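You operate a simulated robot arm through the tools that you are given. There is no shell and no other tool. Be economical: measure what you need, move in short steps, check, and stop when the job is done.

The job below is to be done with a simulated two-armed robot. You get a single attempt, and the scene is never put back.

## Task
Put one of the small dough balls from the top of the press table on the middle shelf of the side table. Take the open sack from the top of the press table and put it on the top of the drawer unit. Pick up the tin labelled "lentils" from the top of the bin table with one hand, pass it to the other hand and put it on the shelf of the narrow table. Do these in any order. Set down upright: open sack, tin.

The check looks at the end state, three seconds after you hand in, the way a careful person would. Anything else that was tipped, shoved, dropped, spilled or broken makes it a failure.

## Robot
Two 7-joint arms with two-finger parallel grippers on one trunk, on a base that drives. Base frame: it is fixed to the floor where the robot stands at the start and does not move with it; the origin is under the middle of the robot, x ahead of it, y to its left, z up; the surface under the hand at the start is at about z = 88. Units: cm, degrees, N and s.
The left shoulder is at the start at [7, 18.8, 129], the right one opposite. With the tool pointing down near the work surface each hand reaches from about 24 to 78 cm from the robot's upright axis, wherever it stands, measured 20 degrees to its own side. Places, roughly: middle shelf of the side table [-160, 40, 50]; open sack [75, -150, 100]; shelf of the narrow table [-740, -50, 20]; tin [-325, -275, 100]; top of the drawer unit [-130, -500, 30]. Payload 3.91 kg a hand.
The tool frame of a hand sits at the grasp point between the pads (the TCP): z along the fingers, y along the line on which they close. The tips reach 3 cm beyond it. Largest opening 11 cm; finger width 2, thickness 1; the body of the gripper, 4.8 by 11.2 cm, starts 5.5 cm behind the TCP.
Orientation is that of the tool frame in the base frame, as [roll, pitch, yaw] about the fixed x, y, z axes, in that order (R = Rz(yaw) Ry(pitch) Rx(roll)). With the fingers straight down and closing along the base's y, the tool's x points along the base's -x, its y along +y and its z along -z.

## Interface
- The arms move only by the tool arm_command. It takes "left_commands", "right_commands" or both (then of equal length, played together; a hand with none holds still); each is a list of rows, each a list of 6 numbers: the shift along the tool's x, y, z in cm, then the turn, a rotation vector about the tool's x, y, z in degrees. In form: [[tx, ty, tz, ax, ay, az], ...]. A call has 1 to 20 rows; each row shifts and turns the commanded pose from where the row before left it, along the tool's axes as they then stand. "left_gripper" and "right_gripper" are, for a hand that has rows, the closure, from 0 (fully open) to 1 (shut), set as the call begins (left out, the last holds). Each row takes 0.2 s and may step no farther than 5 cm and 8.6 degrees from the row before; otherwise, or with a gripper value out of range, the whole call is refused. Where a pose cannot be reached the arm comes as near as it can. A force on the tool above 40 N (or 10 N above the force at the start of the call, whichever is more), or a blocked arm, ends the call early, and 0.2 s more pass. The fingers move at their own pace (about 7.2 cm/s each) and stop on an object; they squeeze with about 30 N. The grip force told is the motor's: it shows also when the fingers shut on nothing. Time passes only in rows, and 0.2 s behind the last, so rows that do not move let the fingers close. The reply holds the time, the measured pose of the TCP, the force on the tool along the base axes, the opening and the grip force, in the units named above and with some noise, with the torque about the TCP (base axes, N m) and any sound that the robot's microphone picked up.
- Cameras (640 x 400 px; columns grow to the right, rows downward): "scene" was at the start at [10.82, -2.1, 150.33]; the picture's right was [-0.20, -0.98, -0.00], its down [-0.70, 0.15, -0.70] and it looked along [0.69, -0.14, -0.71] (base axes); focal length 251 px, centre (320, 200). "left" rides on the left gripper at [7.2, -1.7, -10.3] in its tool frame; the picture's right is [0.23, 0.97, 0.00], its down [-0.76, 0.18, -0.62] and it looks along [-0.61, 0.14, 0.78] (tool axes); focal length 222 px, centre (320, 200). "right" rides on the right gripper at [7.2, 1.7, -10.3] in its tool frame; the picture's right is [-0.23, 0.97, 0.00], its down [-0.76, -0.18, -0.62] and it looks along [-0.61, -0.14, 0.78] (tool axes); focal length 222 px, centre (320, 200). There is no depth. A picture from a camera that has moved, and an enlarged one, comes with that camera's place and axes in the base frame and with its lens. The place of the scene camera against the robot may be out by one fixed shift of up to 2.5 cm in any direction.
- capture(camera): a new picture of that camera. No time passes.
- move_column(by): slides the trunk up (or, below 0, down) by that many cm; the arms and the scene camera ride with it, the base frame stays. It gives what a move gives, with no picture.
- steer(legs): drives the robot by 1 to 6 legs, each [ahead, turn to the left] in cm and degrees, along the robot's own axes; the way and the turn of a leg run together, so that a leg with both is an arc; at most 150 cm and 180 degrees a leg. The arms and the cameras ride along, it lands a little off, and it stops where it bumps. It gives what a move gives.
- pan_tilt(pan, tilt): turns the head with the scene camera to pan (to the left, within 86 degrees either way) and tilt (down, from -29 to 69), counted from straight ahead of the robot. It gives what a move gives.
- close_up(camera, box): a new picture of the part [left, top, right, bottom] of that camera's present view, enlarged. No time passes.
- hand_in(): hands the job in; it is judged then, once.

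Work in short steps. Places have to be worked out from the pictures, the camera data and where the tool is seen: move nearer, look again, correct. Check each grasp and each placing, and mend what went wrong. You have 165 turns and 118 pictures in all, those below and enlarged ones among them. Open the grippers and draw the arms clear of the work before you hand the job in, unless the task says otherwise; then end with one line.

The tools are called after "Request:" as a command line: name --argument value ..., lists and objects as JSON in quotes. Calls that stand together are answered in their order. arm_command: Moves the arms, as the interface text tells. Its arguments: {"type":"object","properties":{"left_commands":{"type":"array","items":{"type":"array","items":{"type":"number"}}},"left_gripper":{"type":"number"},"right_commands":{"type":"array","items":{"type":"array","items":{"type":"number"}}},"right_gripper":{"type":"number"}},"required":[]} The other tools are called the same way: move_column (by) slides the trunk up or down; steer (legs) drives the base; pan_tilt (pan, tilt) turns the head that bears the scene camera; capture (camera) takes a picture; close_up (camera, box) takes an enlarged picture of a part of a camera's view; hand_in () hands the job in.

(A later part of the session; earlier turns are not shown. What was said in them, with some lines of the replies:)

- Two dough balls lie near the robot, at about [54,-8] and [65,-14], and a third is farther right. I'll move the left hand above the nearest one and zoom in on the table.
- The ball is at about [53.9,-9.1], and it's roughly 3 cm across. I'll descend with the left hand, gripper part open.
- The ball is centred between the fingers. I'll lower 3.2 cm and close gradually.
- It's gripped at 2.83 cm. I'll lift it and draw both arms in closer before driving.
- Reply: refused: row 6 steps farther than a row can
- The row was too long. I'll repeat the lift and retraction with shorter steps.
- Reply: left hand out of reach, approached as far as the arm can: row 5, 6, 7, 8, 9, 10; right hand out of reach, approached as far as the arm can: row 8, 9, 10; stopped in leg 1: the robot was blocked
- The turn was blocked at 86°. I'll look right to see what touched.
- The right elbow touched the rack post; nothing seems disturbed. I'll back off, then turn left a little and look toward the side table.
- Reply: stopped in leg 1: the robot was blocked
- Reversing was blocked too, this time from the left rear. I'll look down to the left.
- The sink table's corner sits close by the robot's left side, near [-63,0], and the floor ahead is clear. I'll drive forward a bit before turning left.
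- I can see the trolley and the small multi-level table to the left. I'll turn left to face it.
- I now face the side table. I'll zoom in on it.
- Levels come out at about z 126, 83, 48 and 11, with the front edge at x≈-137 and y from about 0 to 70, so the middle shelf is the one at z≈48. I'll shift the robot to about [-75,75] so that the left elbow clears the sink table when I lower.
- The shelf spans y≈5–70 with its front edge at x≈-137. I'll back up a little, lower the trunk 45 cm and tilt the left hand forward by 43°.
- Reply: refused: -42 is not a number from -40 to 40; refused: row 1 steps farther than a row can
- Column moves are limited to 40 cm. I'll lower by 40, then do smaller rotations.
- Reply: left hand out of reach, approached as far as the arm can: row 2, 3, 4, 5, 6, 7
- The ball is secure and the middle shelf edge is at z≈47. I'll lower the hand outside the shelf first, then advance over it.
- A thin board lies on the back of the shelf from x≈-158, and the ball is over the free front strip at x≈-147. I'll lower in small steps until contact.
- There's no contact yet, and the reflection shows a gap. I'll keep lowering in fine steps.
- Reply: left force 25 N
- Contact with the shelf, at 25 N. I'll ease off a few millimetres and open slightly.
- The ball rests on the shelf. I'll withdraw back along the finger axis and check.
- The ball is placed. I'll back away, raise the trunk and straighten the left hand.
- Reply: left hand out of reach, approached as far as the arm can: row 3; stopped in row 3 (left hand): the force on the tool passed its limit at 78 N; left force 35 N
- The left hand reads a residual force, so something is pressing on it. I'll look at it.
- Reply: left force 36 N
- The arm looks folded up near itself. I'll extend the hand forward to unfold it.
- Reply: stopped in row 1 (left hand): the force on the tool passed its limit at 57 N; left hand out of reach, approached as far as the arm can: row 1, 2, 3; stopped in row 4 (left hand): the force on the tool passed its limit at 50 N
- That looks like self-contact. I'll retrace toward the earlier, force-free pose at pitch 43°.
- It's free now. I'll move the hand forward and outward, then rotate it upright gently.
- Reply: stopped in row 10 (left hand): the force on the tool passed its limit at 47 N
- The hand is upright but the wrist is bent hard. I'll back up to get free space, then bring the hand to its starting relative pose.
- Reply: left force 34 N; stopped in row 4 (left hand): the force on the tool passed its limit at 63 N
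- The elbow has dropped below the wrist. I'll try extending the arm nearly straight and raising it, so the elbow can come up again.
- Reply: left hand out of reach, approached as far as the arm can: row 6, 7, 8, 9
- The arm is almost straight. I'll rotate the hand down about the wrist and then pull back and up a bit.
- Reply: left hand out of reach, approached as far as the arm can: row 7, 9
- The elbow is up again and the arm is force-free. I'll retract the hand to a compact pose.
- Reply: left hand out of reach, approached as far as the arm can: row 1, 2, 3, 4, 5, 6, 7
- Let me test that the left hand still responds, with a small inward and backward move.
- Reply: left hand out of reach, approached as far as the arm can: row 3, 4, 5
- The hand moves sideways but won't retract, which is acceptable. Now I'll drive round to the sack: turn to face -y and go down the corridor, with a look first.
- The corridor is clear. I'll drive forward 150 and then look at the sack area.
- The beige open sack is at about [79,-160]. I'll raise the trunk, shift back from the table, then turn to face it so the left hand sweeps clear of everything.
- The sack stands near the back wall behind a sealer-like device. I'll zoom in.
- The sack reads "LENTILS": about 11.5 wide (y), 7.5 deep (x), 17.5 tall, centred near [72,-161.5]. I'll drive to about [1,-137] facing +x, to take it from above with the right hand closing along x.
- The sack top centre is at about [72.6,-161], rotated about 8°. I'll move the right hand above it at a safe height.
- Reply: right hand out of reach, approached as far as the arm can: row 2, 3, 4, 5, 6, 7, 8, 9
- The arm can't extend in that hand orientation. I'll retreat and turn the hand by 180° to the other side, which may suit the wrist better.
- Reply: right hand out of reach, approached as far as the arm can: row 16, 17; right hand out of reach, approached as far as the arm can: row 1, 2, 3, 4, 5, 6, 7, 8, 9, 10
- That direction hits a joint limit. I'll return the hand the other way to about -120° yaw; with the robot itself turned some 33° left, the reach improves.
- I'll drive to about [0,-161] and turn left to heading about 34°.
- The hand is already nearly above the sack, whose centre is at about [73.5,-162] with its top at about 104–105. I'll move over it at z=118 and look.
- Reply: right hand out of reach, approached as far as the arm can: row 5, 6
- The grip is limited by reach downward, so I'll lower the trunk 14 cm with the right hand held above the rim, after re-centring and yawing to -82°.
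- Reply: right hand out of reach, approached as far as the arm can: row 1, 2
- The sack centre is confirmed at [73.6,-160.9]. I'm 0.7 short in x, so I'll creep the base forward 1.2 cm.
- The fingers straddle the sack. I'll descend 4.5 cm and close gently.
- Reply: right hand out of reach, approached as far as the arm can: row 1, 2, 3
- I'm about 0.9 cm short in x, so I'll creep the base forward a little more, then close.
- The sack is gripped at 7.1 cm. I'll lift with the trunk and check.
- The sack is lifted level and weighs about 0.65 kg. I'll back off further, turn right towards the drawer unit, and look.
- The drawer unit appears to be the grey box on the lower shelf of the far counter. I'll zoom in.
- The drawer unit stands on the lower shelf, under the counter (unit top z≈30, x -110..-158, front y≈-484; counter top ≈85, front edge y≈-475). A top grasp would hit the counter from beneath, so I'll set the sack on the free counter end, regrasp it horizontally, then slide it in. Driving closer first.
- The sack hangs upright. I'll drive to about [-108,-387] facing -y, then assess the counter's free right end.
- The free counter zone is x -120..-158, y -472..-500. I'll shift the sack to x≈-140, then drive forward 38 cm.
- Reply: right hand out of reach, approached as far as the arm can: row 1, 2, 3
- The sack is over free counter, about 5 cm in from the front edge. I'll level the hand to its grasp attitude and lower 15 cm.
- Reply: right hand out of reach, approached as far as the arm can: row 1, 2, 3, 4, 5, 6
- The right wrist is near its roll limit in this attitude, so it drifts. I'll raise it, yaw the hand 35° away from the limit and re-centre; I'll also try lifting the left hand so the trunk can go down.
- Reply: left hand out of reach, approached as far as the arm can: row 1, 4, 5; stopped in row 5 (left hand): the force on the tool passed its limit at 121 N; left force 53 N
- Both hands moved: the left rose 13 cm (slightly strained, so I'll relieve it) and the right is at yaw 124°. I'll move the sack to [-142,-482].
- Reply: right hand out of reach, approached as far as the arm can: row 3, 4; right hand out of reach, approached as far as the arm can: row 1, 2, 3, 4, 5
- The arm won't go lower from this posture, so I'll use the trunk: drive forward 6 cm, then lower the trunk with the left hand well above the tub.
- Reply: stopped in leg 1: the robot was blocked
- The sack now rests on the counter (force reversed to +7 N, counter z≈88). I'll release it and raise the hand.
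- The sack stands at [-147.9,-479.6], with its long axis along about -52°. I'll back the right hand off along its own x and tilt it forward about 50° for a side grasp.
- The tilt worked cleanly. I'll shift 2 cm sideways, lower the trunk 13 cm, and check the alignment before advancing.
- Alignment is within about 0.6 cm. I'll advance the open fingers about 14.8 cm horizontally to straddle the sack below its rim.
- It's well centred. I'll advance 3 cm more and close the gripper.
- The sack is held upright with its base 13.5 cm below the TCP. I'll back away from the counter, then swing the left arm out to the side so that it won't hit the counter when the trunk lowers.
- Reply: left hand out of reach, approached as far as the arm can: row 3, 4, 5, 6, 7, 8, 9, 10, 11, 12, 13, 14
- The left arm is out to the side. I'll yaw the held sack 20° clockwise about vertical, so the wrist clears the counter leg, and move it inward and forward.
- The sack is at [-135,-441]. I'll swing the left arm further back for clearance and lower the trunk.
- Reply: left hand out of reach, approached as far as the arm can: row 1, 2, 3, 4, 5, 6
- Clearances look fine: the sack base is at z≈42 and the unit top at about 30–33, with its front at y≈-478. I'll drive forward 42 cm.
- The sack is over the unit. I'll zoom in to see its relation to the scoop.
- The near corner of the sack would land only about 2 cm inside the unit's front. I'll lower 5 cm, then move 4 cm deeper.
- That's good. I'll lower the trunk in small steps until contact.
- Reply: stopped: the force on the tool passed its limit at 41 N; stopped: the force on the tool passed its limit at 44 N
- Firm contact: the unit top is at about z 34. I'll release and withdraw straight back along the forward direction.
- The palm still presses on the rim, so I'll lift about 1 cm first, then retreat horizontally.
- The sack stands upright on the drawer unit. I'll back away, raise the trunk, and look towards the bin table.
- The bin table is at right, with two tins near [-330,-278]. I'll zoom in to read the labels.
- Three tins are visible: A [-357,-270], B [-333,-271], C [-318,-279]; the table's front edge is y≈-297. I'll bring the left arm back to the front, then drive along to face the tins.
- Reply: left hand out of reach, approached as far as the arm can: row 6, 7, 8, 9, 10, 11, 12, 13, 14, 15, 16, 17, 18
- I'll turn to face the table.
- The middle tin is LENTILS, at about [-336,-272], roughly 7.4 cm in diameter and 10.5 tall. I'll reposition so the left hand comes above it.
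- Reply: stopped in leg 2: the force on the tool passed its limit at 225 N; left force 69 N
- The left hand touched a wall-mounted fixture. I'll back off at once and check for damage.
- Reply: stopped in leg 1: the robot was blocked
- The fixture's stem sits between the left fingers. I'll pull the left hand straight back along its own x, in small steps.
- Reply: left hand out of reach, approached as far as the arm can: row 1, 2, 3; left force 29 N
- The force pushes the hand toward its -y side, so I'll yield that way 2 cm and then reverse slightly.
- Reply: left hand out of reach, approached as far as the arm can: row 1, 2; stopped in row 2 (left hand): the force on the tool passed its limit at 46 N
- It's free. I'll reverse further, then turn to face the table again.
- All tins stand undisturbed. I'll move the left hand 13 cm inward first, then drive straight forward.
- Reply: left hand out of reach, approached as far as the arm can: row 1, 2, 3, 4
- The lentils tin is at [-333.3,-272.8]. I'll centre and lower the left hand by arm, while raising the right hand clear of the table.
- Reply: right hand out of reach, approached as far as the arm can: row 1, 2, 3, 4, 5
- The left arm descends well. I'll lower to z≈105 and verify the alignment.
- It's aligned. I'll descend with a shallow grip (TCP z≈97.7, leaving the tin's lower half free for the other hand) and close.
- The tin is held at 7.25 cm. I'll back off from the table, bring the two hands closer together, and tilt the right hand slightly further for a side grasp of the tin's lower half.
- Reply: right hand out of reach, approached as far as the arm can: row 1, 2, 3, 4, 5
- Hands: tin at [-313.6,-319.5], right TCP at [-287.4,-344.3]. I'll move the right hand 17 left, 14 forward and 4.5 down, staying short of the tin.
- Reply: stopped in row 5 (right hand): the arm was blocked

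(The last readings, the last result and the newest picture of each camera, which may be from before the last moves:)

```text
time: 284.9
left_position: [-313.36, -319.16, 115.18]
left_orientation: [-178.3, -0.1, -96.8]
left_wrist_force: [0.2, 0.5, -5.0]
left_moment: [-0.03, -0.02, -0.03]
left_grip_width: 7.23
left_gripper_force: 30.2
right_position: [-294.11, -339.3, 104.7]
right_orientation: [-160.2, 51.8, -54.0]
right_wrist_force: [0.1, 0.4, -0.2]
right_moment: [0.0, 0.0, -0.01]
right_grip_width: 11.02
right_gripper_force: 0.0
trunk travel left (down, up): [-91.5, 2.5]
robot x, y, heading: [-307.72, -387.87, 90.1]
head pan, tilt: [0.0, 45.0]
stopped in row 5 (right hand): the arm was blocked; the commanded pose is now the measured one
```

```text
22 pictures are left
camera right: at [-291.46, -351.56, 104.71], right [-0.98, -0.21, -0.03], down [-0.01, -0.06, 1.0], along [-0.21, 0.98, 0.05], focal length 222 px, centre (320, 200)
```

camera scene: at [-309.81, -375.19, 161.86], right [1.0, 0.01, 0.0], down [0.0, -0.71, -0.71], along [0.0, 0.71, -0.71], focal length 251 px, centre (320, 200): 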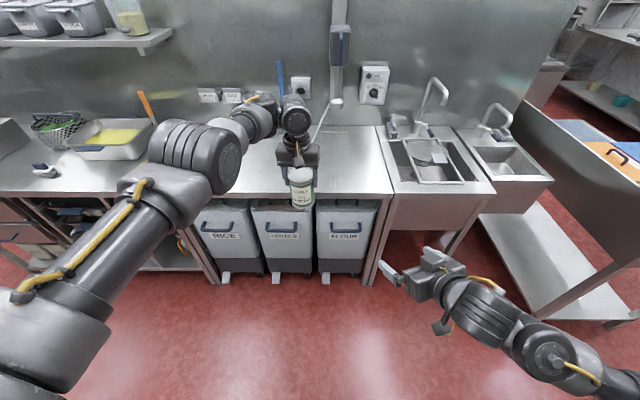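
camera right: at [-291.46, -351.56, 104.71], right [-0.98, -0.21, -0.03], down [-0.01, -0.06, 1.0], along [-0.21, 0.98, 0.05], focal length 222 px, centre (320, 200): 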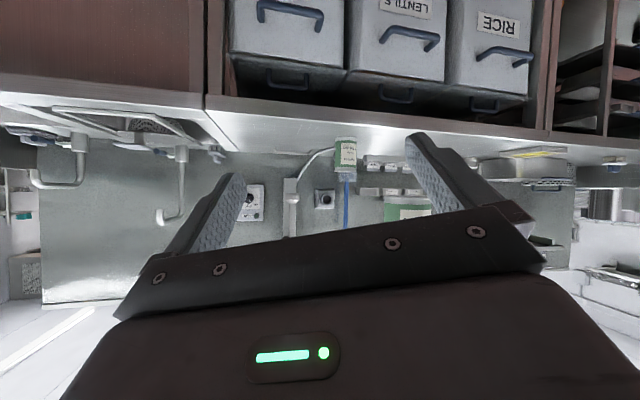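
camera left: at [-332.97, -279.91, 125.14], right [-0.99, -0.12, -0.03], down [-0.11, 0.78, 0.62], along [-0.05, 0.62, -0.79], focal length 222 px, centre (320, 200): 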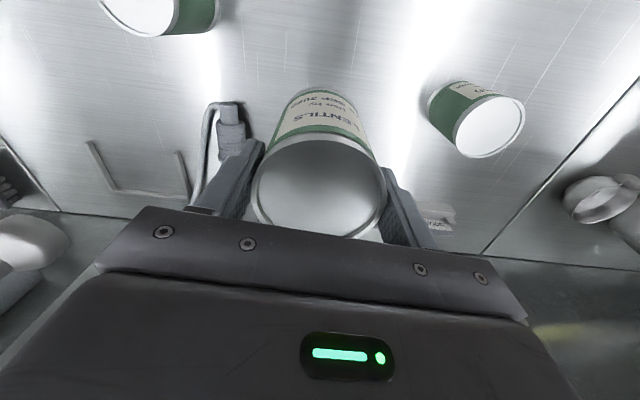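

The right arm's elbow blocks inward travel. I'll move the right hand back out and restore its attitude, and bring the tin further right with the left hand instead.

Request:
arm_command --right_commands '[[0.73, -2.8, -2.8, 0, 0, 0], [0.73, -2.8, -2.8, 0, 0, 0], [0.73, -2.8, -2.8, 0, 0, 0], [0, 0, 0, -2.65, -2.15, 5.5], [0, 0, 0, -2.65, -2.15, 5.5], [0, 0, 0, 0, 0, 0]]' --left_commands '[[0, 0, 0, 0, 0, 0], [0, -3.5, 0, 0, 0, 0], [0, -3.5, 0, 0, 0, 0], [0, -3.5, 0, 0, 0, 0], [0, -3.5, 0, 0, 0, 0], [0, 0, 0, 0, 0, 0]]'

```text
time: 286.3
left_position: [-302.37, -321.05, 115.83]
left_orientation: [-178.4, -0.1, -96.9]
left_wrist_force: [-1.6, 1.1, -4.8]
left_moment: [0.0, 0.04, -0.01]
left_grip_width: 7.23
left_gripper_force: 29.9
left hand out of reach, approached as far as the arm can: row 5
right_position: [-284.59, -344.37, 109.83]
right_orientation: [179.8, 58.1, -71.9]
right_wrist_force: [-0.4, -0.1, -0.4]
right_moment: [-0.01, 0.0, -0.02]
right_grip_width: 11.01
right_gripper_force: 0.0
trunk travel left (down, up): [-91.5, 2.5]
robot x, y, heading: [-307.62, -388.14, 90.7]
head pan, tilt: [0.0, 45.0]
```

Both are fine now. Remaining offset for the right hand: 27.7 forward, 9.7 sideways. I'll extend forward 12 first, then sideways.

Request:
arm_command --right_commands '[[-1.6, 0, 2.54, 0, 0, 0], [-1.6, 0, 2.54, 0, 0, 0], [-1.6, 0, 2.54, 0, 0, 0], [-1.6, 0, 2.54, 0, 0, 0], [0, 2.4, 0, 0, 0, 0], [0, 2.4, 0, 0, 0, 0], [0, 2.4, 0, 0, 0, 0], [0, 2.4, 0, 0, 0, 0], [0, 0, 0, 0, 0, 0]]'

Request:
capture --camera "scene"

Request:
capture --camera "right"

```text
time: 288.3
left_position: [-302.34, -321.02, 115.84]
left_orientation: [-178.3, 0.0, -96.8]
left_wrist_force: [0.2, 0.1, -3.5]
left_moment: [-0.04, 0.01, 0.0]
left_grip_width: 7.25
left_gripper_force: 29.9
right_position: [-297.4, -336.04, 109.87]
right_orientation: [179.9, 57.9, -71.8]
right_wrist_force: [-0.6, -0.4, 0.6]
right_moment: [-0.03, 0.02, -0.02]
right_grip_width: 11.02
right_gripper_force: 0.1
trunk travel left (down, up): [-91.5, 2.5]
robot x, y, heading: [-307.47, -387.88, 90.4]
head pan, tilt: [0.0, 45.0]
```

```text
21 pictures are left
camera scene: at [-309.7, -375.24, 161.87], right [1.0, 0.01, 0.0], down [0.0, -0.71, -0.71], along [0.0, 0.71, -0.71], focal length 251 px, centre (320, 200)
```

scene: 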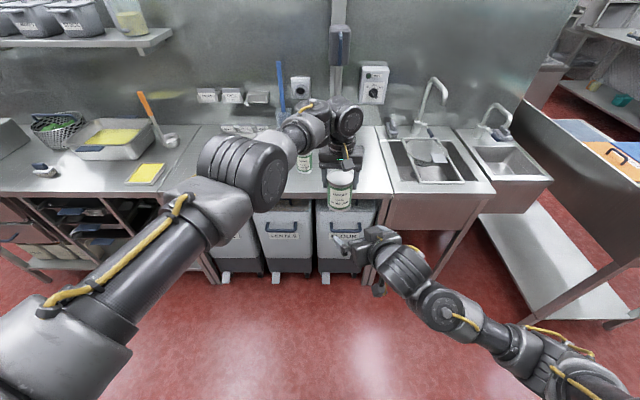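

```text
20 pictures are left
camera right: at [-295.07, -348.43, 109.2], right [-0.96, -0.19, 0.19], down [0.21, -0.06, 0.98], along [-0.17, 0.98, 0.1], focal length 222 px, centre (320, 200)
```

right: 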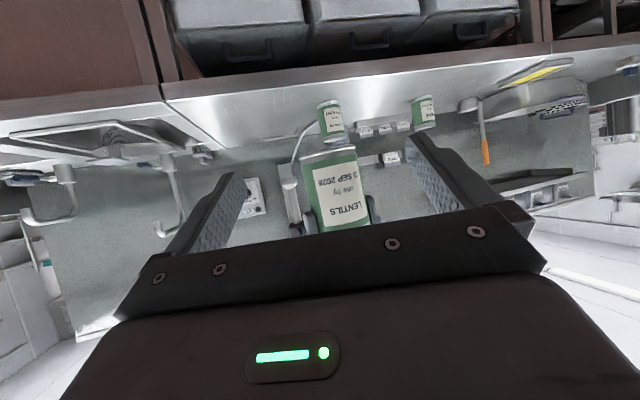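

It's aligned: the tin is 15.8 straight ahead. I'll advance 10 first, slightly lower.

Request:
arm_command --right_commands '[[-1.0, 0, 2.5, 0, 0, 0], [-1.2, 0, 2.3, 0, 0, 0], [-1.33, 0, 2.12, 0, 0, 0], [-1.33, 0, 2.12, 0, 0, 0], [0, 0, 0, 0, 0, 0]]'

Request:
capture --camera "right"

Request:
close_up --camera "scene" --box '[260, 80, 480, 300]'

```text
time: 289.5
left_position: [-302.3, -321.07, 115.99]
left_orientation: [-178.4, 0.1, -96.8]
left_wrist_force: [0.4, 0.7, -5.1]
left_moment: [-0.02, 0.02, 0.01]
left_grip_width: 7.24
left_gripper_force: 29.8
right_position: [-300.65, -326.18, 109.22]
right_orientation: [179.9, 58.1, -71.8]
right_wrist_force: [0.3, 0.4, 0.8]
right_moment: [0.01, -0.02, -0.01]
right_grip_width: 10.97
right_gripper_force: 0.0
trunk travel left (down, up): [-91.5, 2.5]
robot x, y, heading: [-307.62, -387.96, 90.4]
head pan, tilt: [0.0, 45.0]
```

```text
19 pictures are left
camera right: at [-298.28, -338.6, 108.59], right [-0.96, -0.19, 0.19], down [0.21, -0.06, 0.98], along [-0.17, 0.98, 0.1], focal length 222 px, centre (320, 200)
```

right: 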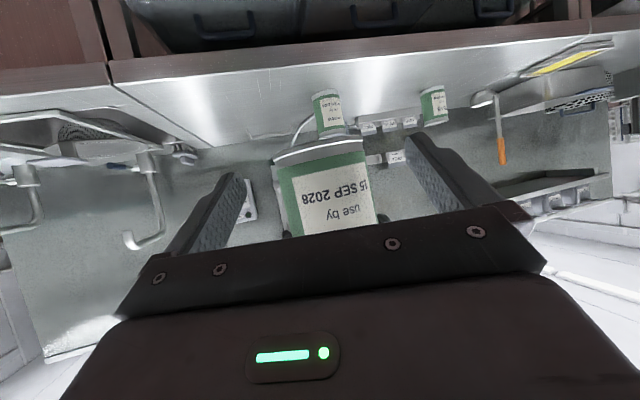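

```text
1.82 times, centred on (370, 190) of scene
camera zoom: at [-309.73, -375.27, 161.87], right [1.0, 0.01, 0.0], down [0.0, -0.71, -0.71], along [0.0, 0.71, -0.71], focal length 457 px, centre (229, 218)
```

zoom: 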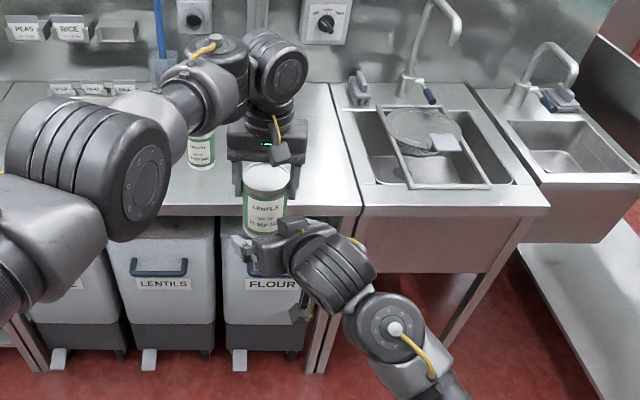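

It's centred with 5.4 to go. I'll advance 4.6 and close the right gripper on the lower half.

Request:
arm_command --right_commands '[[-0.8, 0, 1.3, 0, 0, 0], [-0.8, 0, 1.3, 0, 0, 0], [-0.8, 0, 1.3, 0, 0, 0], [0, 0, 0, 0, 0, 0]]'

Request:
arm_command --right_commands '[[0, 0, 0, 0, 0, 0], [0, 0, 0, 0, 0, 0], [0, 0, 0, 0, 0, 0], [0, 0, 0, 0, 0, 0], [0, 0, 0, 0, 0, 0]]' --right_gripper 0.6

Request:
capture --camera "right"

```text
time: 290.5
left_position: [-302.19, -321.02, 115.82]
left_orientation: [-178.4, 0.1, -96.8]
left_wrist_force: [0.1, 0.1, -4.5]
left_moment: [-0.07, 0.02, 0.02]
left_grip_width: 7.22
left_gripper_force: 30.2
right_position: [-302.01, -321.85, 109.09]
right_orientation: [179.9, 58.1, -71.8]
right_wrist_force: [0.1, -0.6, -1.0]
right_moment: [-0.02, -0.01, -0.01]
right_grip_width: 10.97
right_gripper_force: 0.1
trunk travel left (down, up): [-91.5, 2.5]
robot x, y, heading: [-307.72, -388.12, 90.2]
head pan, tilt: [0.0, 45.0]
```

```text
time: 291.7
left_position: [-302.28, -320.98, 115.86]
left_orientation: [-178.5, -0.1, -96.8]
left_wrist_force: [-9.2, -10.2, -0.2]
left_moment: [-0.55, 0.88, -0.18]
left_grip_width: 7.25
left_gripper_force: 29.8
right_position: [-301.91, -321.88, 109.21]
right_orientation: [179.9, 58.1, -72.0]
right_wrist_force: [9.8, 9.9, 0.4]
right_moment: [-0.19, -0.17, 0.04]
right_grip_width: 7.27
right_gripper_force: 29.9
trunk travel left (down, up): [-91.5, 2.5]
robot x, y, heading: [-307.69, -388.02, 90.6]
head pan, tilt: [0.0, 45.0]
```

```text
17 pictures are left
camera right: at [-299.57, -334.27, 108.5], right [-0.96, -0.19, 0.19], down [0.21, -0.06, 0.98], along [-0.17, 0.98, 0.1], focal length 222 px, centre (320, 200)
```

right: 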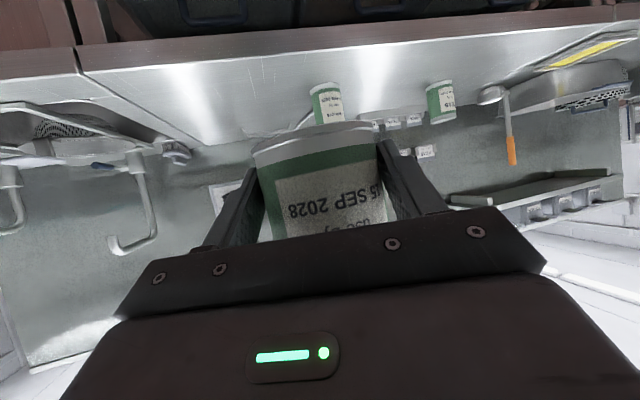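

Both hands hold the tin. I'll open the left hand and lift it straight up.

Request:
arm_command --left_commands '[[0, 0, 0, 0, 0, 0], [0, 0, 0, 0, 0, 0], [0, 0, 0, 0, 0, 0], [0, 0, 0, 0, 0, 0]]' --left_gripper 0

Request:
arm_command --left_commands '[[0, 0, -2, 0, 0, 0], [0, 0, -2, 0, 0, 0], [0, 2, -2, 0, 0, 0], [0, 3, -1, 0, 0, 0], [0, 4, 0, 0, 0, 0], [0, 4, 0, 0, 0, 0], [0, 4, 0, 0, 0, 0], [0, 4, 0, 0, 0, 0], [0, 0, 0, 0, 0, 0]]'

Request:
capture --camera "scene"

```text
time: 292.7
left_position: [-302.28, -321.07, 115.86]
left_orientation: [-178.3, -0.1, -96.8]
left_wrist_force: [0.1, 0.1, 1.0]
left_moment: [0.0, 0.02, 0.02]
left_grip_width: 11.02
left_gripper_force: 0.0
right_position: [-301.92, -321.86, 109.05]
right_orientation: [180.0, 58.2, -71.9]
right_wrist_force: [0.0, 0.2, -0.2]
right_moment: [-0.04, -0.02, -0.03]
right_grip_width: 7.23
right_gripper_force: 30.4
trunk travel left (down, up): [-91.5, 2.5]
robot x, y, heading: [-307.64, -388.3, 90.3]
head pan, tilt: [0.0, 45.0]
```

```text
time: 294.7
left_position: [-323.54, -318.34, 122.43]
left_orientation: [-178.3, 0.0, -96.8]
left_wrist_force: [-0.2, -0.7, -0.4]
left_moment: [0.01, 0.02, 0.0]
left_grip_width: 10.98
left_gripper_force: 0.1
right_position: [-301.9, -321.79, 109.13]
right_orientation: [179.8, 58.1, -71.9]
right_wrist_force: [-0.1, 0.5, 0.3]
right_moment: [-0.06, -0.01, -0.01]
right_grip_width: 7.22
right_gripper_force: 30.0
trunk travel left (down, up): [-91.5, 2.5]
robot x, y, heading: [-307.8, -388.4, 90.4]
head pan, tilt: [0.0, 45.0]
```

```text
16 pictures are left
camera scene: at [-309.69, -375.24, 161.87], right [1.0, 0.01, 0.0], down [0.0, -0.71, -0.71], along [0.0, 0.71, -0.71], focal length 251 px, centre (320, 200)
```

scene: 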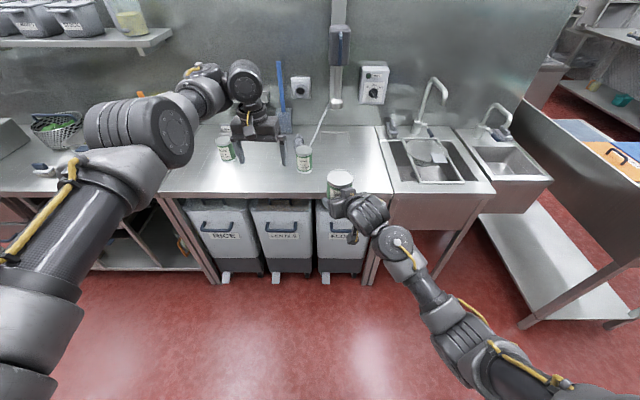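

The tin is in the right hand and upright. I'll turn to face -x, drive along the corridor, and look for the narrow table.

Request:
steer --legs '[[0, 89], [150, 0]]'

Request:
pan_tilt --pan -35 --tilt 18

Request:
capture --camera "scene"

```text
time: 305.8
left_position: [-525.21, -403.15, 122.52]
left_orientation: [-178.5, 0.0, -7.0]
left_wrist_force: [0.1, 0.4, 0.4]
left_moment: [0.0, 0.03, -0.01]
left_grip_width: 10.99
left_gripper_force: 0.1
right_position: [-521.64, -381.51, 109.2]
right_orientation: [179.8, 58.1, 18.0]
right_wrist_force: [-0.6, -0.4, 0.2]
right_moment: [0.02, -0.02, -0.01]
right_grip_width: 7.22
right_gripper_force: 29.9
trunk travel left (down, up): [-91.5, 2.5]
robot x, y, heading: [-455.67, -386.88, -179.9]
head pan, tilt: [0.0, 45.0]
```

```text
time: 306.8
left_position: [-525.29, -403.11, 122.32]
left_orientation: [-178.4, 0.0, -7.0]
left_wrist_force: [0.6, -0.3, -0.5]
left_moment: [-0.01, 0.01, -0.01]
left_grip_width: 11.03
left_gripper_force: 0.1
right_position: [-521.59, -381.43, 109.06]
right_orientation: [179.9, 58.0, 18.0]
right_wrist_force: [0.4, 0.4, 0.1]
right_moment: [0.03, -0.06, 0.02]
right_grip_width: 7.22
right_gripper_force: 29.2
trunk travel left (down, up): [-91.5, 2.5]
robot x, y, heading: [-455.58, -387.13, -180.0]
head pan, tilt: [-35.0, 18.0]
```

```text
15 pictures are left
camera scene: at [-470.41, -382.44, 166.05], right [0.57, 0.82, 0.0], down [0.25, -0.18, -0.95], along [-0.78, 0.54, -0.31], focal length 251 px, centre (320, 200)
```

scene: 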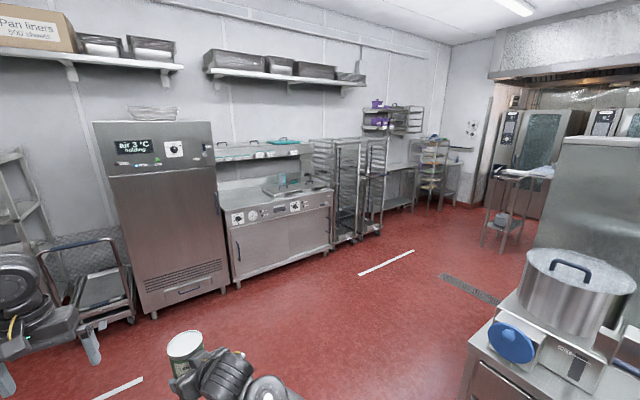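

The narrow table should be near pixel (395,190), between the racks. I'll zoom in.

Request:
close_up --camera "scene" --box '[320, 90, 480, 260]'

```text
2.35 times, centred on (400, 175) of scene
camera zoom: at [-470.41, -382.44, 166.05], right [0.57, 0.82, 0.0], down [0.25, -0.18, -0.95], along [-0.78, 0.54, -0.31], focal length 592 px, centre (132, 259)
```

zoom: 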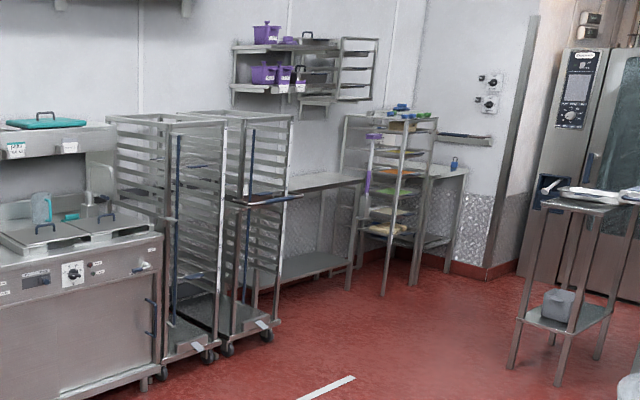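

The narrow table's front edge is x≈-726, with the open shelf spanning y≈-95..0 and racks either side. I'll drive there: forward 130, turn right 79°, then about 300 ahead.

Request:
steer --legs '[[130, 0], [0, -79], [150, 0], [140, 0]]'

Request:
pan_tilt --pan 50 --tilt 35

Request:
capture --camera "scene"

```text
time: 330.4
left_position: [-665.01, -33.16, 122.37]
left_orientation: [-178.4, -0.1, -87.0]
left_wrist_force: [0.6, -0.5, 0.0]
left_moment: [0.0, 0.0, 0.01]
left_grip_width: 11.03
left_gripper_force: 0.0
right_position: [-643.19, -32.85, 109.22]
right_orientation: [179.9, 58.1, -61.9]
right_wrist_force: [-0.2, -0.9, 0.6]
right_moment: [-0.07, -0.03, -0.03]
right_grip_width: 7.23
right_gripper_force: 30.3
trunk travel left (down, up): [-91.5, 2.5]
robot x, y, heading: [-637.69, -98.8, 100.0]
head pan, tilt: [-35.0, 18.0]
```

```text
time: 332.0
left_position: [-665.04, -33.06, 122.49]
left_orientation: [-178.3, 0.0, -87.0]
left_wrist_force: [0.1, 0.3, 1.1]
left_moment: [-0.01, -0.01, -0.01]
left_grip_width: 11.02
left_gripper_force: 0.0
right_position: [-643.17, -32.8, 109.12]
right_orientation: [179.9, 58.0, -61.8]
right_wrist_force: [0.1, -0.1, -1.0]
right_moment: [-0.06, -0.03, 0.01]
right_grip_width: 7.23
right_gripper_force: 30.0
trunk travel left (down, up): [-91.5, 2.5]
robot x, y, heading: [-637.26, -98.85, 100.1]
head pan, tilt: [50.0, 35.0]
```

```text
13 pictures are left
camera scene: at [-648.0, -89.94, 163.35], right [0.5, 0.87, 0.0], down [0.5, -0.29, -0.82], along [-0.71, 0.41, -0.57], focal length 251 px, centre (320, 200)
```

scene: 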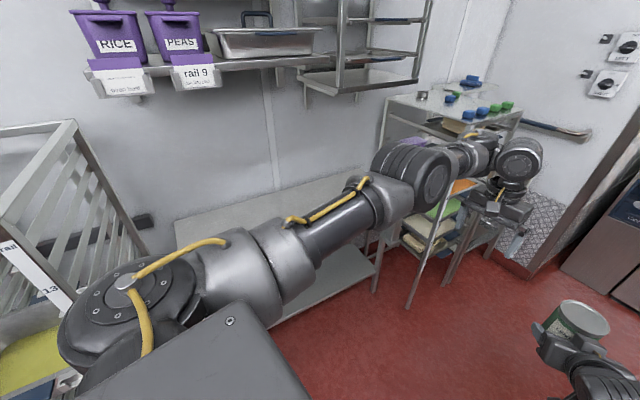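

The left hand in front would hit the table when I lower, and there is no room to swing it aside here. So I'll raise the left hand and point it forward, so that it passes above the empty table top.

Request:
arm_command --left_commands '[[0, 0, -3.5, 0, 0, 0], [-0.2, 0, -3.5, 0, -8, 0], [-0.49, 0, -3.47, 0, -8, 0], [-0.96, 0, -3.36, 0, -8, 0], [-1.42, 0, -3.2, 0, -8, 0], [-1.85, 0, -2.97, 0, -8, 0], [-2.25, 0, -2.68, 0, -8, 0], [-2.6, 0, -2.34, 0, -8, 0], [-2.9, 0, -1.96, 0, -8, 0], [-3.15, 0, -1.53, 0, -8, 0], [0, 0, 0, 0, 0, 0]]' --left_gripper 0.9

```text
time: 334.4
left_position: [-666.81, -28.1, 156.3]
left_orientation: [-175.0, 72.1, -82.0]
left_wrist_force: [-0.4, 0.5, -0.5]
left_moment: [0.0, 0.02, -0.01]
left_grip_width: 1.12
left_gripper_force: 0.0
left hand out of reach, approached as far as the arm can: row 2, 3, 5
right_position: [-643.25, -32.71, 109.11]
right_orientation: [179.9, 58.1, -61.8]
right_wrist_force: [0.2, -0.5, -4.4]
right_moment: [-0.05, -0.05, -0.03]
right_grip_width: 7.21
right_gripper_force: 30.6
trunk travel left (down, up): [-91.5, 2.5]
robot x, y, heading: [-637.4, -98.94, 100.1]
head pan, tilt: [50.0, 35.0]
```

The left hand is at z 156. I'll raise it a bit more and lower the right hand with the arm to test its range.

Request:
arm_command --left_commands '[[-2.4, 0, -0.8, 0, 0, 0], [-2.4, 0, -0.8, 0, 0, 0], [-2.4, 0, -0.8, 0, 0, 0], [0, 0, 0, 0, 0, 0], [0, 0, 0, 0, 0, 0], [0, 0, 0, 0, 0, 0], [0, 0, 0, 0, 0, 0], [0, 0, 0, 0, 0, 0], [0, 0, 0, 0, 0, 0]]' --right_commands '[[2.97, 0, 1.85, 0, 0, 0], [2.97, 0, 1.85, 0, 0, 0], [2.97, 0, 1.85, 0, 0, 0], [2.97, 0, 1.85, 0, 0, 0], [2.97, 0, 1.85, 0, 0, 0], [2.97, 0, 1.85, 0, 0, 0], [2.97, 0, 1.85, 0, 0, 0], [2.97, 0, 1.85, 0, 0, 0], [0, 0, 0, 0, 0, 0]]'

```text
time: 336.4
left_position: [-667.03, -28.04, 164.02]
left_orientation: [-174.7, 72.0, -81.9]
left_wrist_force: [0.3, -0.1, 1.1]
left_moment: [0.0, -0.02, 0.03]
left_grip_width: 1.1
left_gripper_force: 0.1
right_position: [-643.25, -32.89, 81.18]
right_orientation: [179.8, 58.1, -62.0]
right_wrist_force: [-0.8, -0.6, -2.8]
right_moment: [-0.07, -0.03, -0.02]
right_grip_width: 7.24
right_gripper_force: 29.6
trunk travel left (down, up): [-91.5, 2.5]
robot x, y, heading: [-637.38, -98.74, 100.2]
head pan, tilt: [50.0, 35.0]
```

Great: the right hand is at z 81 and the left at 164. I'll drive forward 45, turn to face the narrow table, and lower the trunk.

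Request:
steer --legs '[[45, 0], [0, 80]]'

Request:
move_column --by -40

Request:
pan_tilt --pan -5 --tilt 45

Request:
capture --camera "scene"

```text
time: 342.6
left_position: [-720.1, -72.95, 163.93]
left_orientation: [-174.9, 71.9, -1.2]
left_wrist_force: [-0.7, -0.4, 0.3]
left_moment: [-0.01, -0.05, 0.01]
left_grip_width: 1.09
left_gripper_force: 0.1
right_position: [-711.44, -50.11, 81.14]
right_orientation: [179.9, 57.9, 19.0]
right_wrist_force: [0.9, -0.4, -5.4]
right_moment: [0.03, -0.07, 0.06]
right_grip_width: 7.21
right_gripper_force: 30.2
trunk travel left (down, up): [-91.5, 2.5]
robot x, y, heading: [-645.34, -54.71, -179.0]
head pan, tilt: [50.0, 35.0]
```

```text
time: 346.4
left_position: [-719.94, -73.01, 123.91]
left_orientation: [-174.8, 72.0, -1.1]
left_wrist_force: [-0.3, 0.8, -0.1]
left_moment: [0.01, 0.0, -0.02]
left_grip_width: 1.13
left_gripper_force: 0.1
right_position: [-711.34, -50.21, 41.11]
right_orientation: [-180.0, 57.9, 19.1]
right_wrist_force: [0.0, 0.0, -4.5]
right_moment: [0.03, -0.09, 0.02]
right_grip_width: 7.22
right_gripper_force: 29.8
trunk travel left (down, up): [-51.5, 42.5]
robot x, y, heading: [-644.98, -54.93, -179.1]
head pan, tilt: [50.0, 35.0]
```

```text
time: 347.7
left_position: [-720.02, -73.01, 123.93]
left_orientation: [-174.8, 71.9, -1.1]
left_wrist_force: [-0.3, -0.3, 0.0]
left_moment: [0.02, -0.02, -0.01]
left_grip_width: 1.11
left_gripper_force: 0.1
right_position: [-711.35, -50.16, 41.23]
right_orientation: [180.0, 57.9, 19.0]
right_wrist_force: [0.2, -0.3, -4.1]
right_moment: [0.02, -0.05, -0.02]
right_grip_width: 7.2
right_gripper_force: 29.9
trunk travel left (down, up): [-51.5, 42.5]
robot x, y, heading: [-645.16, -55.15, -178.9]
head pan, tilt: [-5.0, 45.0]
```

```text
12 pictures are left
camera scene: at [-660.56, -54.89, 121.87], right [0.07, 1.0, 0.0], down [0.71, -0.05, -0.71], along [-0.71, 0.05, -0.71], focal length 251 px, centre (320, 200)
```

scene: 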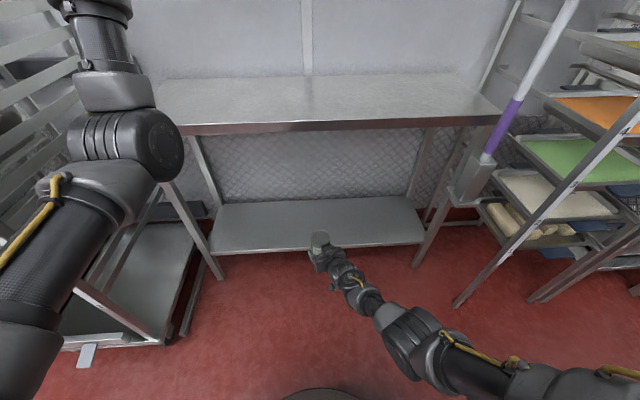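

The shelf surface is z≈22, x -727..-760, y -100..0; the table top is at 86. I'll drive forward 24 with the tin at z≈38 (left arm passes above the table), then lower with the arm.

Request:
steer --legs '[[14, 0]]'

Request:
steer --legs '[[10, 0]]'

Request:
capture --camera "scene"

```text
time: 349.0
left_position: [-733.96, -73.2, 123.78]
left_orientation: [-174.8, 71.8, -1.0]
left_wrist_force: [-0.3, 0.0, -1.3]
left_moment: [0.0, 0.04, 0.0]
left_grip_width: 1.12
left_gripper_force: 0.1
right_position: [-725.07, -50.52, 41.0]
right_orientation: [179.9, 57.9, 18.9]
right_wrist_force: [-0.1, 0.7, -5.1]
right_moment: [-0.01, -0.06, 0.03]
right_grip_width: 7.23
right_gripper_force: 30.3
trunk travel left (down, up): [-51.5, 42.5]
robot x, y, heading: [-659.03, -55.02, -179.0]
head pan, tilt: [-5.0, 45.0]
```

```text
time: 350.1
left_position: [-743.85, -73.26, 123.82]
left_orientation: [-174.8, 71.8, -1.1]
left_wrist_force: [-0.5, 0.2, -0.6]
left_moment: [-0.05, 0.0, 0.0]
left_grip_width: 1.08
left_gripper_force: 0.0
right_position: [-735.2, -50.52, 41.05]
right_orientation: [179.9, 57.9, 18.8]
right_wrist_force: [-0.5, -1.5, -4.9]
right_moment: [0.04, -0.04, 0.0]
right_grip_width: 7.21
right_gripper_force: 30.1
trunk travel left (down, up): [-51.5, 42.5]
robot x, y, heading: [-669.17, -55.41, -178.9]
head pan, tilt: [-5.0, 45.0]
```

```text
11 pictures are left
camera scene: at [-684.48, -55.3, 121.85], right [0.07, 1.0, 0.0], down [0.71, -0.05, -0.71], along [-0.7, 0.05, -0.71], focal length 251 px, centre (320, 200)
```

scene: 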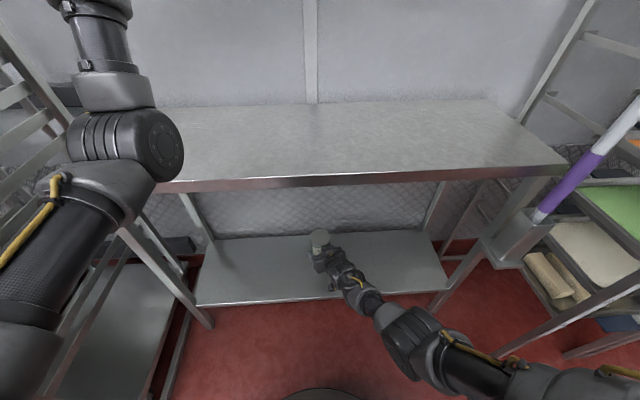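

The tin is over the shelf, about 8 cm in from the edge. I'll lower by arm 12 cm, then slowly.

Request:
arm_command --right_commands '[[2.54, 0, 1.59, 0, 0, 0], [2.54, 0, 1.59, 0, 0, 0], [2.54, 0, 1.59, 0, 0, 0], [2.54, 0, 1.59, 0, 0, 0], [0, 0, 0, 0, 0, 0]]'

Request:
arm_command --right_commands '[[0.59, 0, 0.37, 0, 0, 0], [0.59, 0, 0.37, 0, 0, 0], [0.42, 0, 0.27, 0, 0, 0], [0.42, 0, 0.27, 0, 0, 0], [0, 0, 0, 0, 0, 0]]'

Request:
close_up --camera "scene" --box '[230, 200, 450, 340]'

```text
time: 351.3
left_position: [-743.88, -73.42, 123.79]
left_orientation: [-174.8, 71.9, -1.2]
left_wrist_force: [-0.3, -0.1, -0.5]
left_moment: [-0.03, 0.01, 0.0]
left_grip_width: 1.1
left_gripper_force: 0.1
right_position: [-732.72, -49.55, 36.66]
right_orientation: [179.9, 58.0, 18.9]
right_wrist_force: [-0.5, 0.1, -3.6]
right_moment: [0.01, -0.09, -0.02]
right_grip_width: 7.24
right_gripper_force: 30.5
right hand out of reach, approached as far as the arm can: row 1, 2, 3, 4
trunk travel left (down, up): [-51.5, 42.5]
robot x, y, heading: [-669.18, -55.11, -178.9]
head pan, tilt: [-5.0, 45.0]
```

```text
time: 352.5
left_position: [-743.77, -73.27, 123.9]
left_orientation: [-174.8, 71.9, -1.2]
left_wrist_force: [0.4, -0.4, 0.8]
left_moment: [-0.02, 0.02, 0.01]
left_grip_width: 1.09
left_gripper_force: 0.1
right_position: [-732.14, -49.43, 36.36]
right_orientation: [179.9, 58.0, 18.9]
right_wrist_force: [-0.4, -0.2, -4.7]
right_moment: [0.04, -0.07, 0.03]
right_grip_width: 7.23
right_gripper_force: 29.6
right hand out of reach, approached as far as the arm can: row 1, 2, 3, 4
trunk travel left (down, up): [-51.5, 42.5]
robot x, y, heading: [-669.02, -55.21, -179.2]
head pan, tilt: [-5.0, 45.0]
```

```text
2.86 times, centred on (340, 270) of scene
camera zoom: at [-684.36, -55.3, 121.87], right [0.07, 1.0, 0.0], down [0.71, -0.05, -0.71], along [-0.7, 0.05, -0.71], focal length 718 px, centre (263, 0)
```

zoom: 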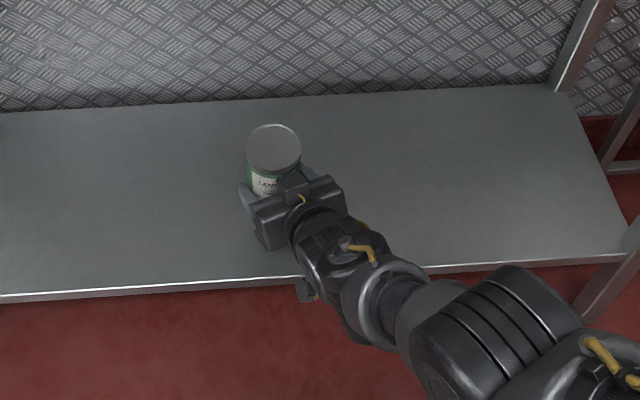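

The right arm is at its limit at z 36, so the trunk must give about 11 more. First I'll raise and retract the left hand so that its elbow clears the table edge.

Request:
arm_command --left_commands '[[-2.1, 0, -1.7, 0, 0, 0], [-2.1, 0, -1.7, 0, 0, 0], [-2.1, 0, -1.7, 0, 0, 0], [-2.1, 0, -1.7, 0, 0, 0], [-2.1, 0, -1.7, 0, 0, 0], [0, 0, 0, 0, 0, 0]]'

Request:
pan_tilt --pan 25 --tilt 45

Request:
capture --camera "scene"

```text
time: 353.9
left_position: [-739.15, -74.09, 136.15]
left_orientation: [-174.7, 71.8, -1.2]
left_wrist_force: [0.3, -0.4, -0.9]
left_moment: [-0.02, 0.04, -0.01]
left_grip_width: 1.1
left_gripper_force: 0.1
right_position: [-732.14, -49.61, 36.48]
right_orientation: [179.9, 57.9, 18.9]
right_wrist_force: [0.1, 0.2, -4.0]
right_moment: [0.02, -0.07, 0.04]
right_grip_width: 7.21
right_gripper_force: 30.4
trunk travel left (down, up): [-51.5, 42.5]
robot x, y, heading: [-669.03, -55.32, -178.9]
head pan, tilt: [-5.0, 45.0]
```

```text
time: 354.9
left_position: [-739.18, -74.16, 136.22]
left_orientation: [-174.7, 71.9, -1.2]
left_wrist_force: [-0.1, 0.6, 0.1]
left_moment: [0.0, -0.03, 0.02]
left_grip_width: 1.1
left_gripper_force: 0.1
right_position: [-732.13, -49.47, 36.46]
right_orientation: [179.9, 58.0, 18.9]
right_wrist_force: [0.5, -0.4, -4.6]
right_moment: [0.0, -0.05, 0.0]
right_grip_width: 7.21
right_gripper_force: 29.6
trunk travel left (down, up): [-51.5, 42.5]
robot x, y, heading: [-669.05, -55.4, -179.1]
head pan, tilt: [25.0, 45.0]
```

```text
9 pictures are left
camera scene: at [-683.57, -59.43, 121.87], right [-0.44, 0.9, 0.0], down [0.64, 0.31, -0.71], along [-0.64, -0.31, -0.71], focal length 251 px, centre (320, 200)
```

scene: 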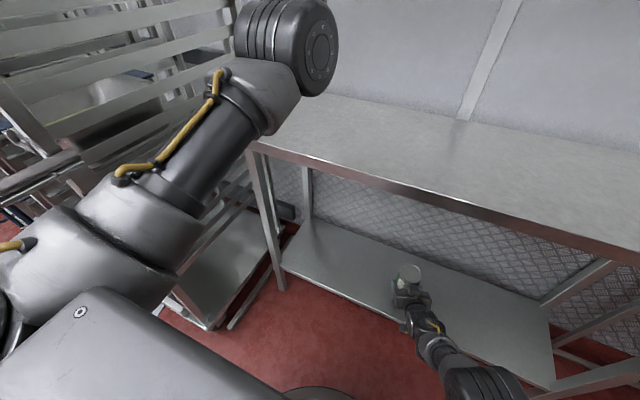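

The left elbow is now high enough. The tin drifted back to x≈-732, so I'll drive forward 3.5 cm, then lower the trunk.

Request:
steer --legs '[[3.5, 0]]'

Request:
move_column --by -8

Request:
move_column --by -1.5

Request:
pan_tilt --pan -5 --tilt 50

Request:
close_up --camera "scene" --box '[230, 180, 450, 340]'

```text
time: 355.7
left_position: [-742.37, -74.09, 136.31]
left_orientation: [-174.9, 71.9, -1.3]
left_wrist_force: [-0.3, -0.6, -0.1]
left_moment: [-0.01, 0.04, 0.0]
left_grip_width: 1.11
left_gripper_force: 0.0
right_position: [-735.52, -49.5, 36.52]
right_orientation: [179.9, 58.0, 18.9]
right_wrist_force: [0.5, -0.2, -3.9]
right_moment: [0.05, -0.03, 0.03]
right_grip_width: 7.22
right_gripper_force: 30.0
trunk travel left (down, up): [-51.5, 42.5]
robot x, y, heading: [-672.57, -55.03, -178.9]
head pan, tilt: [25.0, 45.0]
```

```text
time: 356.9
left_position: [-742.42, -74.14, 128.43]
left_orientation: [-174.8, 71.8, -1.2]
left_wrist_force: [-0.7, 0.3, 0.1]
left_moment: [0.01, 0.02, 0.01]
left_grip_width: 1.1
left_gripper_force: 0.0
right_position: [-735.46, -49.54, 28.39]
right_orientation: [179.9, 58.1, 18.9]
right_wrist_force: [0.6, 0.1, -5.1]
right_moment: [-0.01, -0.09, -0.05]
right_grip_width: 7.21
right_gripper_force: 30.2
trunk travel left (down, up): [-43.5, 50.5]
robot x, y, heading: [-672.42, -55.08, -179.1]
head pan, tilt: [25.0, 45.0]
```

```text
time: 357.5
left_position: [-742.3, -74.13, 126.98]
left_orientation: [-174.8, 72.1, -1.2]
left_wrist_force: [0.6, 0.0, -0.1]
left_moment: [-0.02, -0.01, 0.03]
left_grip_width: 1.09
left_gripper_force: 0.0
right_position: [-735.99, -49.71, 27.61]
right_orientation: [-179.9, 58.8, 19.1]
right_wrist_force: [-5.6, -0.7, 20.6]
right_moment: [-0.25, 0.35, 0.18]
right_grip_width: 7.26
right_gripper_force: 30.4
trunk travel left (down, up): [-42.0, 52.0]
robot x, y, heading: [-672.62, -55.63, -178.9]
head pan, tilt: [25.0, 45.0]
```

```text
time: 358.5
left_position: [-742.23, -74.09, 126.95]
left_orientation: [-174.8, 72.1, -1.2]
left_wrist_force: [0.0, 0.3, 0.2]
left_moment: [-0.02, 0.0, 0.0]
left_grip_width: 1.11
left_gripper_force: 0.0
right_position: [-735.58, -49.63, 27.17]
right_orientation: [179.9, 58.2, 19.0]
right_wrist_force: [-7.9, -3.3, 17.8]
right_moment: [-0.13, 0.43, 0.08]
right_grip_width: 7.19
right_gripper_force: 30.0
trunk travel left (down, up): [-42.0, 52.0]
robot x, y, heading: [-672.6, -55.39, -178.9]
head pan, tilt: [-5.0, 50.0]
```

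```text
2.50 times, centred on (340, 260) of scene
camera zoom: at [-687.08, -55.43, 111.71], right [0.07, 1.0, 0.0], down [0.76, -0.05, -0.64], along [-0.64, 0.04, -0.76], focal length 628 px, centre (270, 50)
```

zoom: 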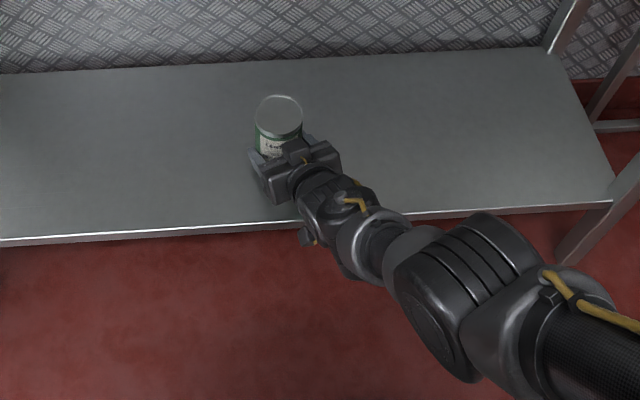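

Contact at 20 N with the tin base at z≈24, and the camera housing is outside the shelf edge. I'll open the right gripper and check.

Request:
arm_command --right_commands '[[0, 0, 0, 0, 0, 0], [0, 0, 0, 0, 0, 0], [0, 0, 0, 0, 0, 0], [0, 0, 0, 0, 0, 0]]' --right_gripper 0

Request:
close_up --camera "right" --box '[120, 40, 520, 260]'

```text
time: 359.1
left_position: [-742.3, -74.22, 126.78]
left_orientation: [-174.5, 72.0, -1.1]
left_wrist_force: [0.5, -0.3, -0.6]
left_moment: [-0.01, -0.01, -0.02]
left_grip_width: 1.11
left_gripper_force: 0.0
right_position: [-735.57, -49.16, 26.98]
right_orientation: [179.5, 58.1, 18.1]
right_wrist_force: [5.7, 0.2, 11.0]
right_moment: [0.55, 0.28, -0.52]
right_grip_width: 10.89
right_gripper_force: 0.0
trunk travel left (down, up): [-42.0, 52.0]
robot x, y, heading: [-672.9, -55.34, -179.3]
head pan, tilt: [-5.0, 50.0]
stopped in row 2 (right hand): the force on the tool passed its limit at 61 N (the readings are from after the stop); the commanded pose is now the measured one
```

```text
1.60 times, centred on (320, 150) of right
camera zoom: at [-723.08, -46.78, 26.32], right [0.19, -0.96, 0.2], down [0.06, 0.21, 0.98], along [-0.98, -0.18, 0.1], focal length 355 px, centre (320, 280)
```

zoom: 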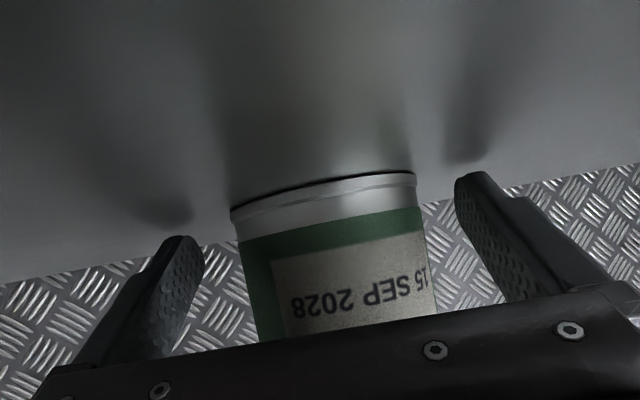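

The tin stands free with gaps on both sides. I'll raise the hand about 0.8 cm and retreat with the arm along its pointing direction.

Request:
arm_command --right_commands '[[-0.42, 0, -0.27, 0, 0, 0], [-0.42, 0, -0.27, 0, 0, 0], [0.53, 0, -0.85, 0, 0, 0], [0.53, 0, -0.85, 0, 0, 0], [0.8, 0, -1.28, 0, 0, 0], [0.8, 0, -1.28, 0, 0, 0], [0, 0, 0, 0, 0, 0]]'

Request:
close_up --camera "right" --box '[120, 40, 520, 260]'

```text
time: 360.7
left_position: [-742.45, -74.1, 126.76]
left_orientation: [-174.8, 71.9, -1.5]
left_wrist_force: [0.2, -0.5, -0.4]
left_moment: [0.01, -0.02, -0.01]
left_grip_width: 1.12
left_gripper_force: 0.0
right_position: [-730.63, -47.48, 27.83]
right_orientation: [-179.7, 57.9, 19.1]
right_wrist_force: [-0.2, -0.3, 0.5]
right_moment: [-0.01, 0.02, -0.01]
right_grip_width: 10.96
right_gripper_force: 0.1
trunk travel left (down, up): [-42.0, 52.0]
robot x, y, heading: [-672.44, -55.51, -179.1]
head pan, tilt: [-5.0, 50.0]
```

```text
1.60 times, centred on (320, 150) of right
camera zoom: at [-718.25, -44.89, 27.22], right [0.2, -0.96, 0.19], down [0.06, 0.2, 0.98], along [-0.98, -0.18, 0.1], focal length 355 px, centre (320, 280)
```

zoom: 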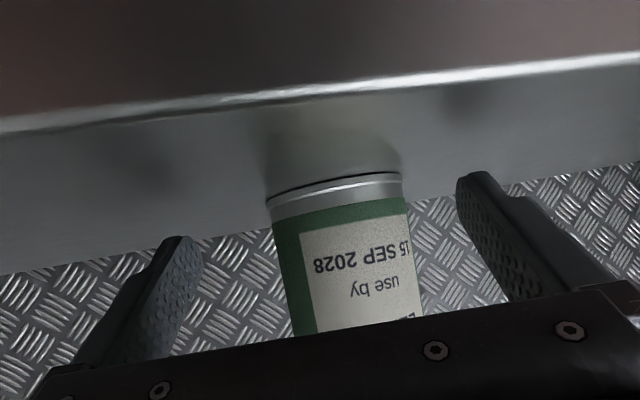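

It's retreating cleanly. A bit more by arm, then I'll reverse the base.

Request:
arm_command --right_commands '[[0.8, 0, -1.28, 0, 0, 0], [0.8, 0, -1.28, 0, 0, 0], [0.8, 0, -1.28, 0, 0, 0], [0, 0, 0, 0, 0, 0]]'

Request:
steer --legs '[[-25, 0]]'

Request:
close_up --camera "scene" --box '[200, 100, 440, 260]'

```text
time: 361.7
left_position: [-742.41, -74.03, 126.81]
left_orientation: [-174.8, 71.8, -1.4]
left_wrist_force: [0.6, 0.4, -0.3]
left_moment: [-0.02, -0.01, 0.01]
left_grip_width: 1.09
left_gripper_force: 0.1
right_position: [-726.53, -46.02, 27.78]
right_orientation: [-179.6, 57.9, 19.0]
right_wrist_force: [1.1, 0.3, -0.4]
right_moment: [0.0, -0.03, 0.01]
right_grip_width: 11.0
right_gripper_force: 0.0
trunk travel left (down, up): [-42.0, 52.0]
robot x, y, heading: [-672.3, -55.8, -179.3]
head pan, tilt: [-5.0, 50.0]
```

```text
time: 363.5
left_position: [-717.43, -73.82, 126.9]
left_orientation: [-174.8, 72.1, -1.2]
left_wrist_force: [-0.7, -0.1, -0.1]
left_moment: [-0.01, 0.0, 0.01]
left_grip_width: 1.1
left_gripper_force: 0.2
right_position: [-701.53, -45.81, 27.77]
right_orientation: [-179.6, 57.9, 19.2]
right_wrist_force: [-0.5, 0.0, 0.5]
right_moment: [-0.02, -0.01, 0.02]
right_grip_width: 10.99
right_gripper_force: 0.1
trunk travel left (down, up): [-42.0, 52.0]
robot x, y, heading: [-647.35, -55.19, -179.0]
head pan, tilt: [-5.0, 50.0]
```

```text
2.50 times, centred on (320, 180) of scene
camera zoom: at [-662.19, -55.0, 111.7], right [0.07, 1.0, 0.0], down [0.76, -0.05, -0.64], along [-0.64, 0.05, -0.77], focal length 628 px, centre (320, 250)
```

zoom: 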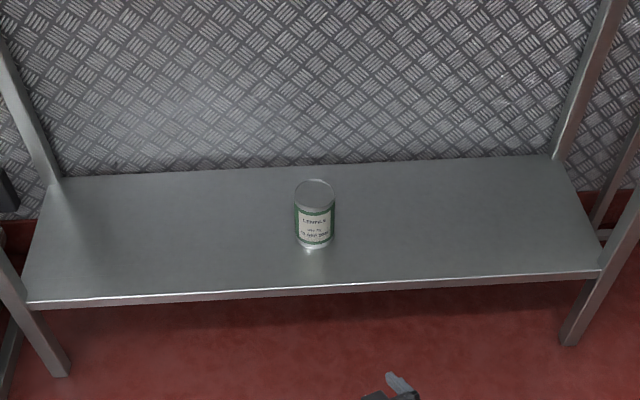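

The lentils tin stands upright on the shelf. I'll open the left gripper, raise the trunk a little, and hand in.

Request:
arm_command --left_commands '[[0, 0, 0, 0, 0, 0], [0, 0, 0, 0, 0, 0], [0, 0, 0, 0, 0, 0], [0, 0, 0, 0, 0, 0], [0, 0, 0, 0, 0, 0]]' --left_gripper 0

Request:
steer --legs '[[-8, 0]]'

Request:
hand_in

```text
time: 364.7
left_position: [-717.5, -73.86, 126.84]
left_orientation: [-174.9, 72.0, -1.1]
left_wrist_force: [0.3, -0.4, 1.1]
left_moment: [-0.01, 0.02, -0.01]
left_grip_width: 10.95
left_gripper_force: 0.0
right_position: [-701.66, -45.83, 27.71]
right_orientation: [-179.5, 57.9, 19.1]
right_wrist_force: [0.2, -0.2, 1.3]
right_moment: [-0.02, 0.02, -0.01]
right_grip_width: 10.98
right_gripper_force: 0.1
trunk travel left (down, up): [-42.0, 52.0]
robot x, y, heading: [-647.56, -55.3, -179.2]
head pan, tilt: [-5.0, 50.0]
```

```text
time: 365.8
left_position: [-709.04, -73.72, 126.84]
left_orientation: [-175.0, 72.1, -1.2]
left_wrist_force: [0.9, 0.6, -0.1]
left_moment: [-0.02, 0.0, 0.02]
left_grip_width: 10.99
left_gripper_force: 0.0
right_position: [-693.43, -45.77, 27.75]
right_orientation: [-179.6, 57.9, 19.1]
right_wrist_force: [0.3, 1.3, 1.0]
right_moment: [0.0, -0.02, -0.01]
right_grip_width: 11.01
right_gripper_force: 0.1
trunk travel left (down, up): [-42.0, 52.0]
robot x, y, heading: [-638.79, -55.09, -178.9]
head pan, tilt: [-5.0, 50.0]
```

```text
The job is handed in.
```

Handed in: the dough ball is on the side table's middle shelf, the open sack is upright on the drawer unit, and the lentils tin, passed from left hand to right in mid-air, is upright on the narrow table's shelf; the left hand bumped a wall fixture above the bin table (225 N peak), with no visible damage in the pictures after.
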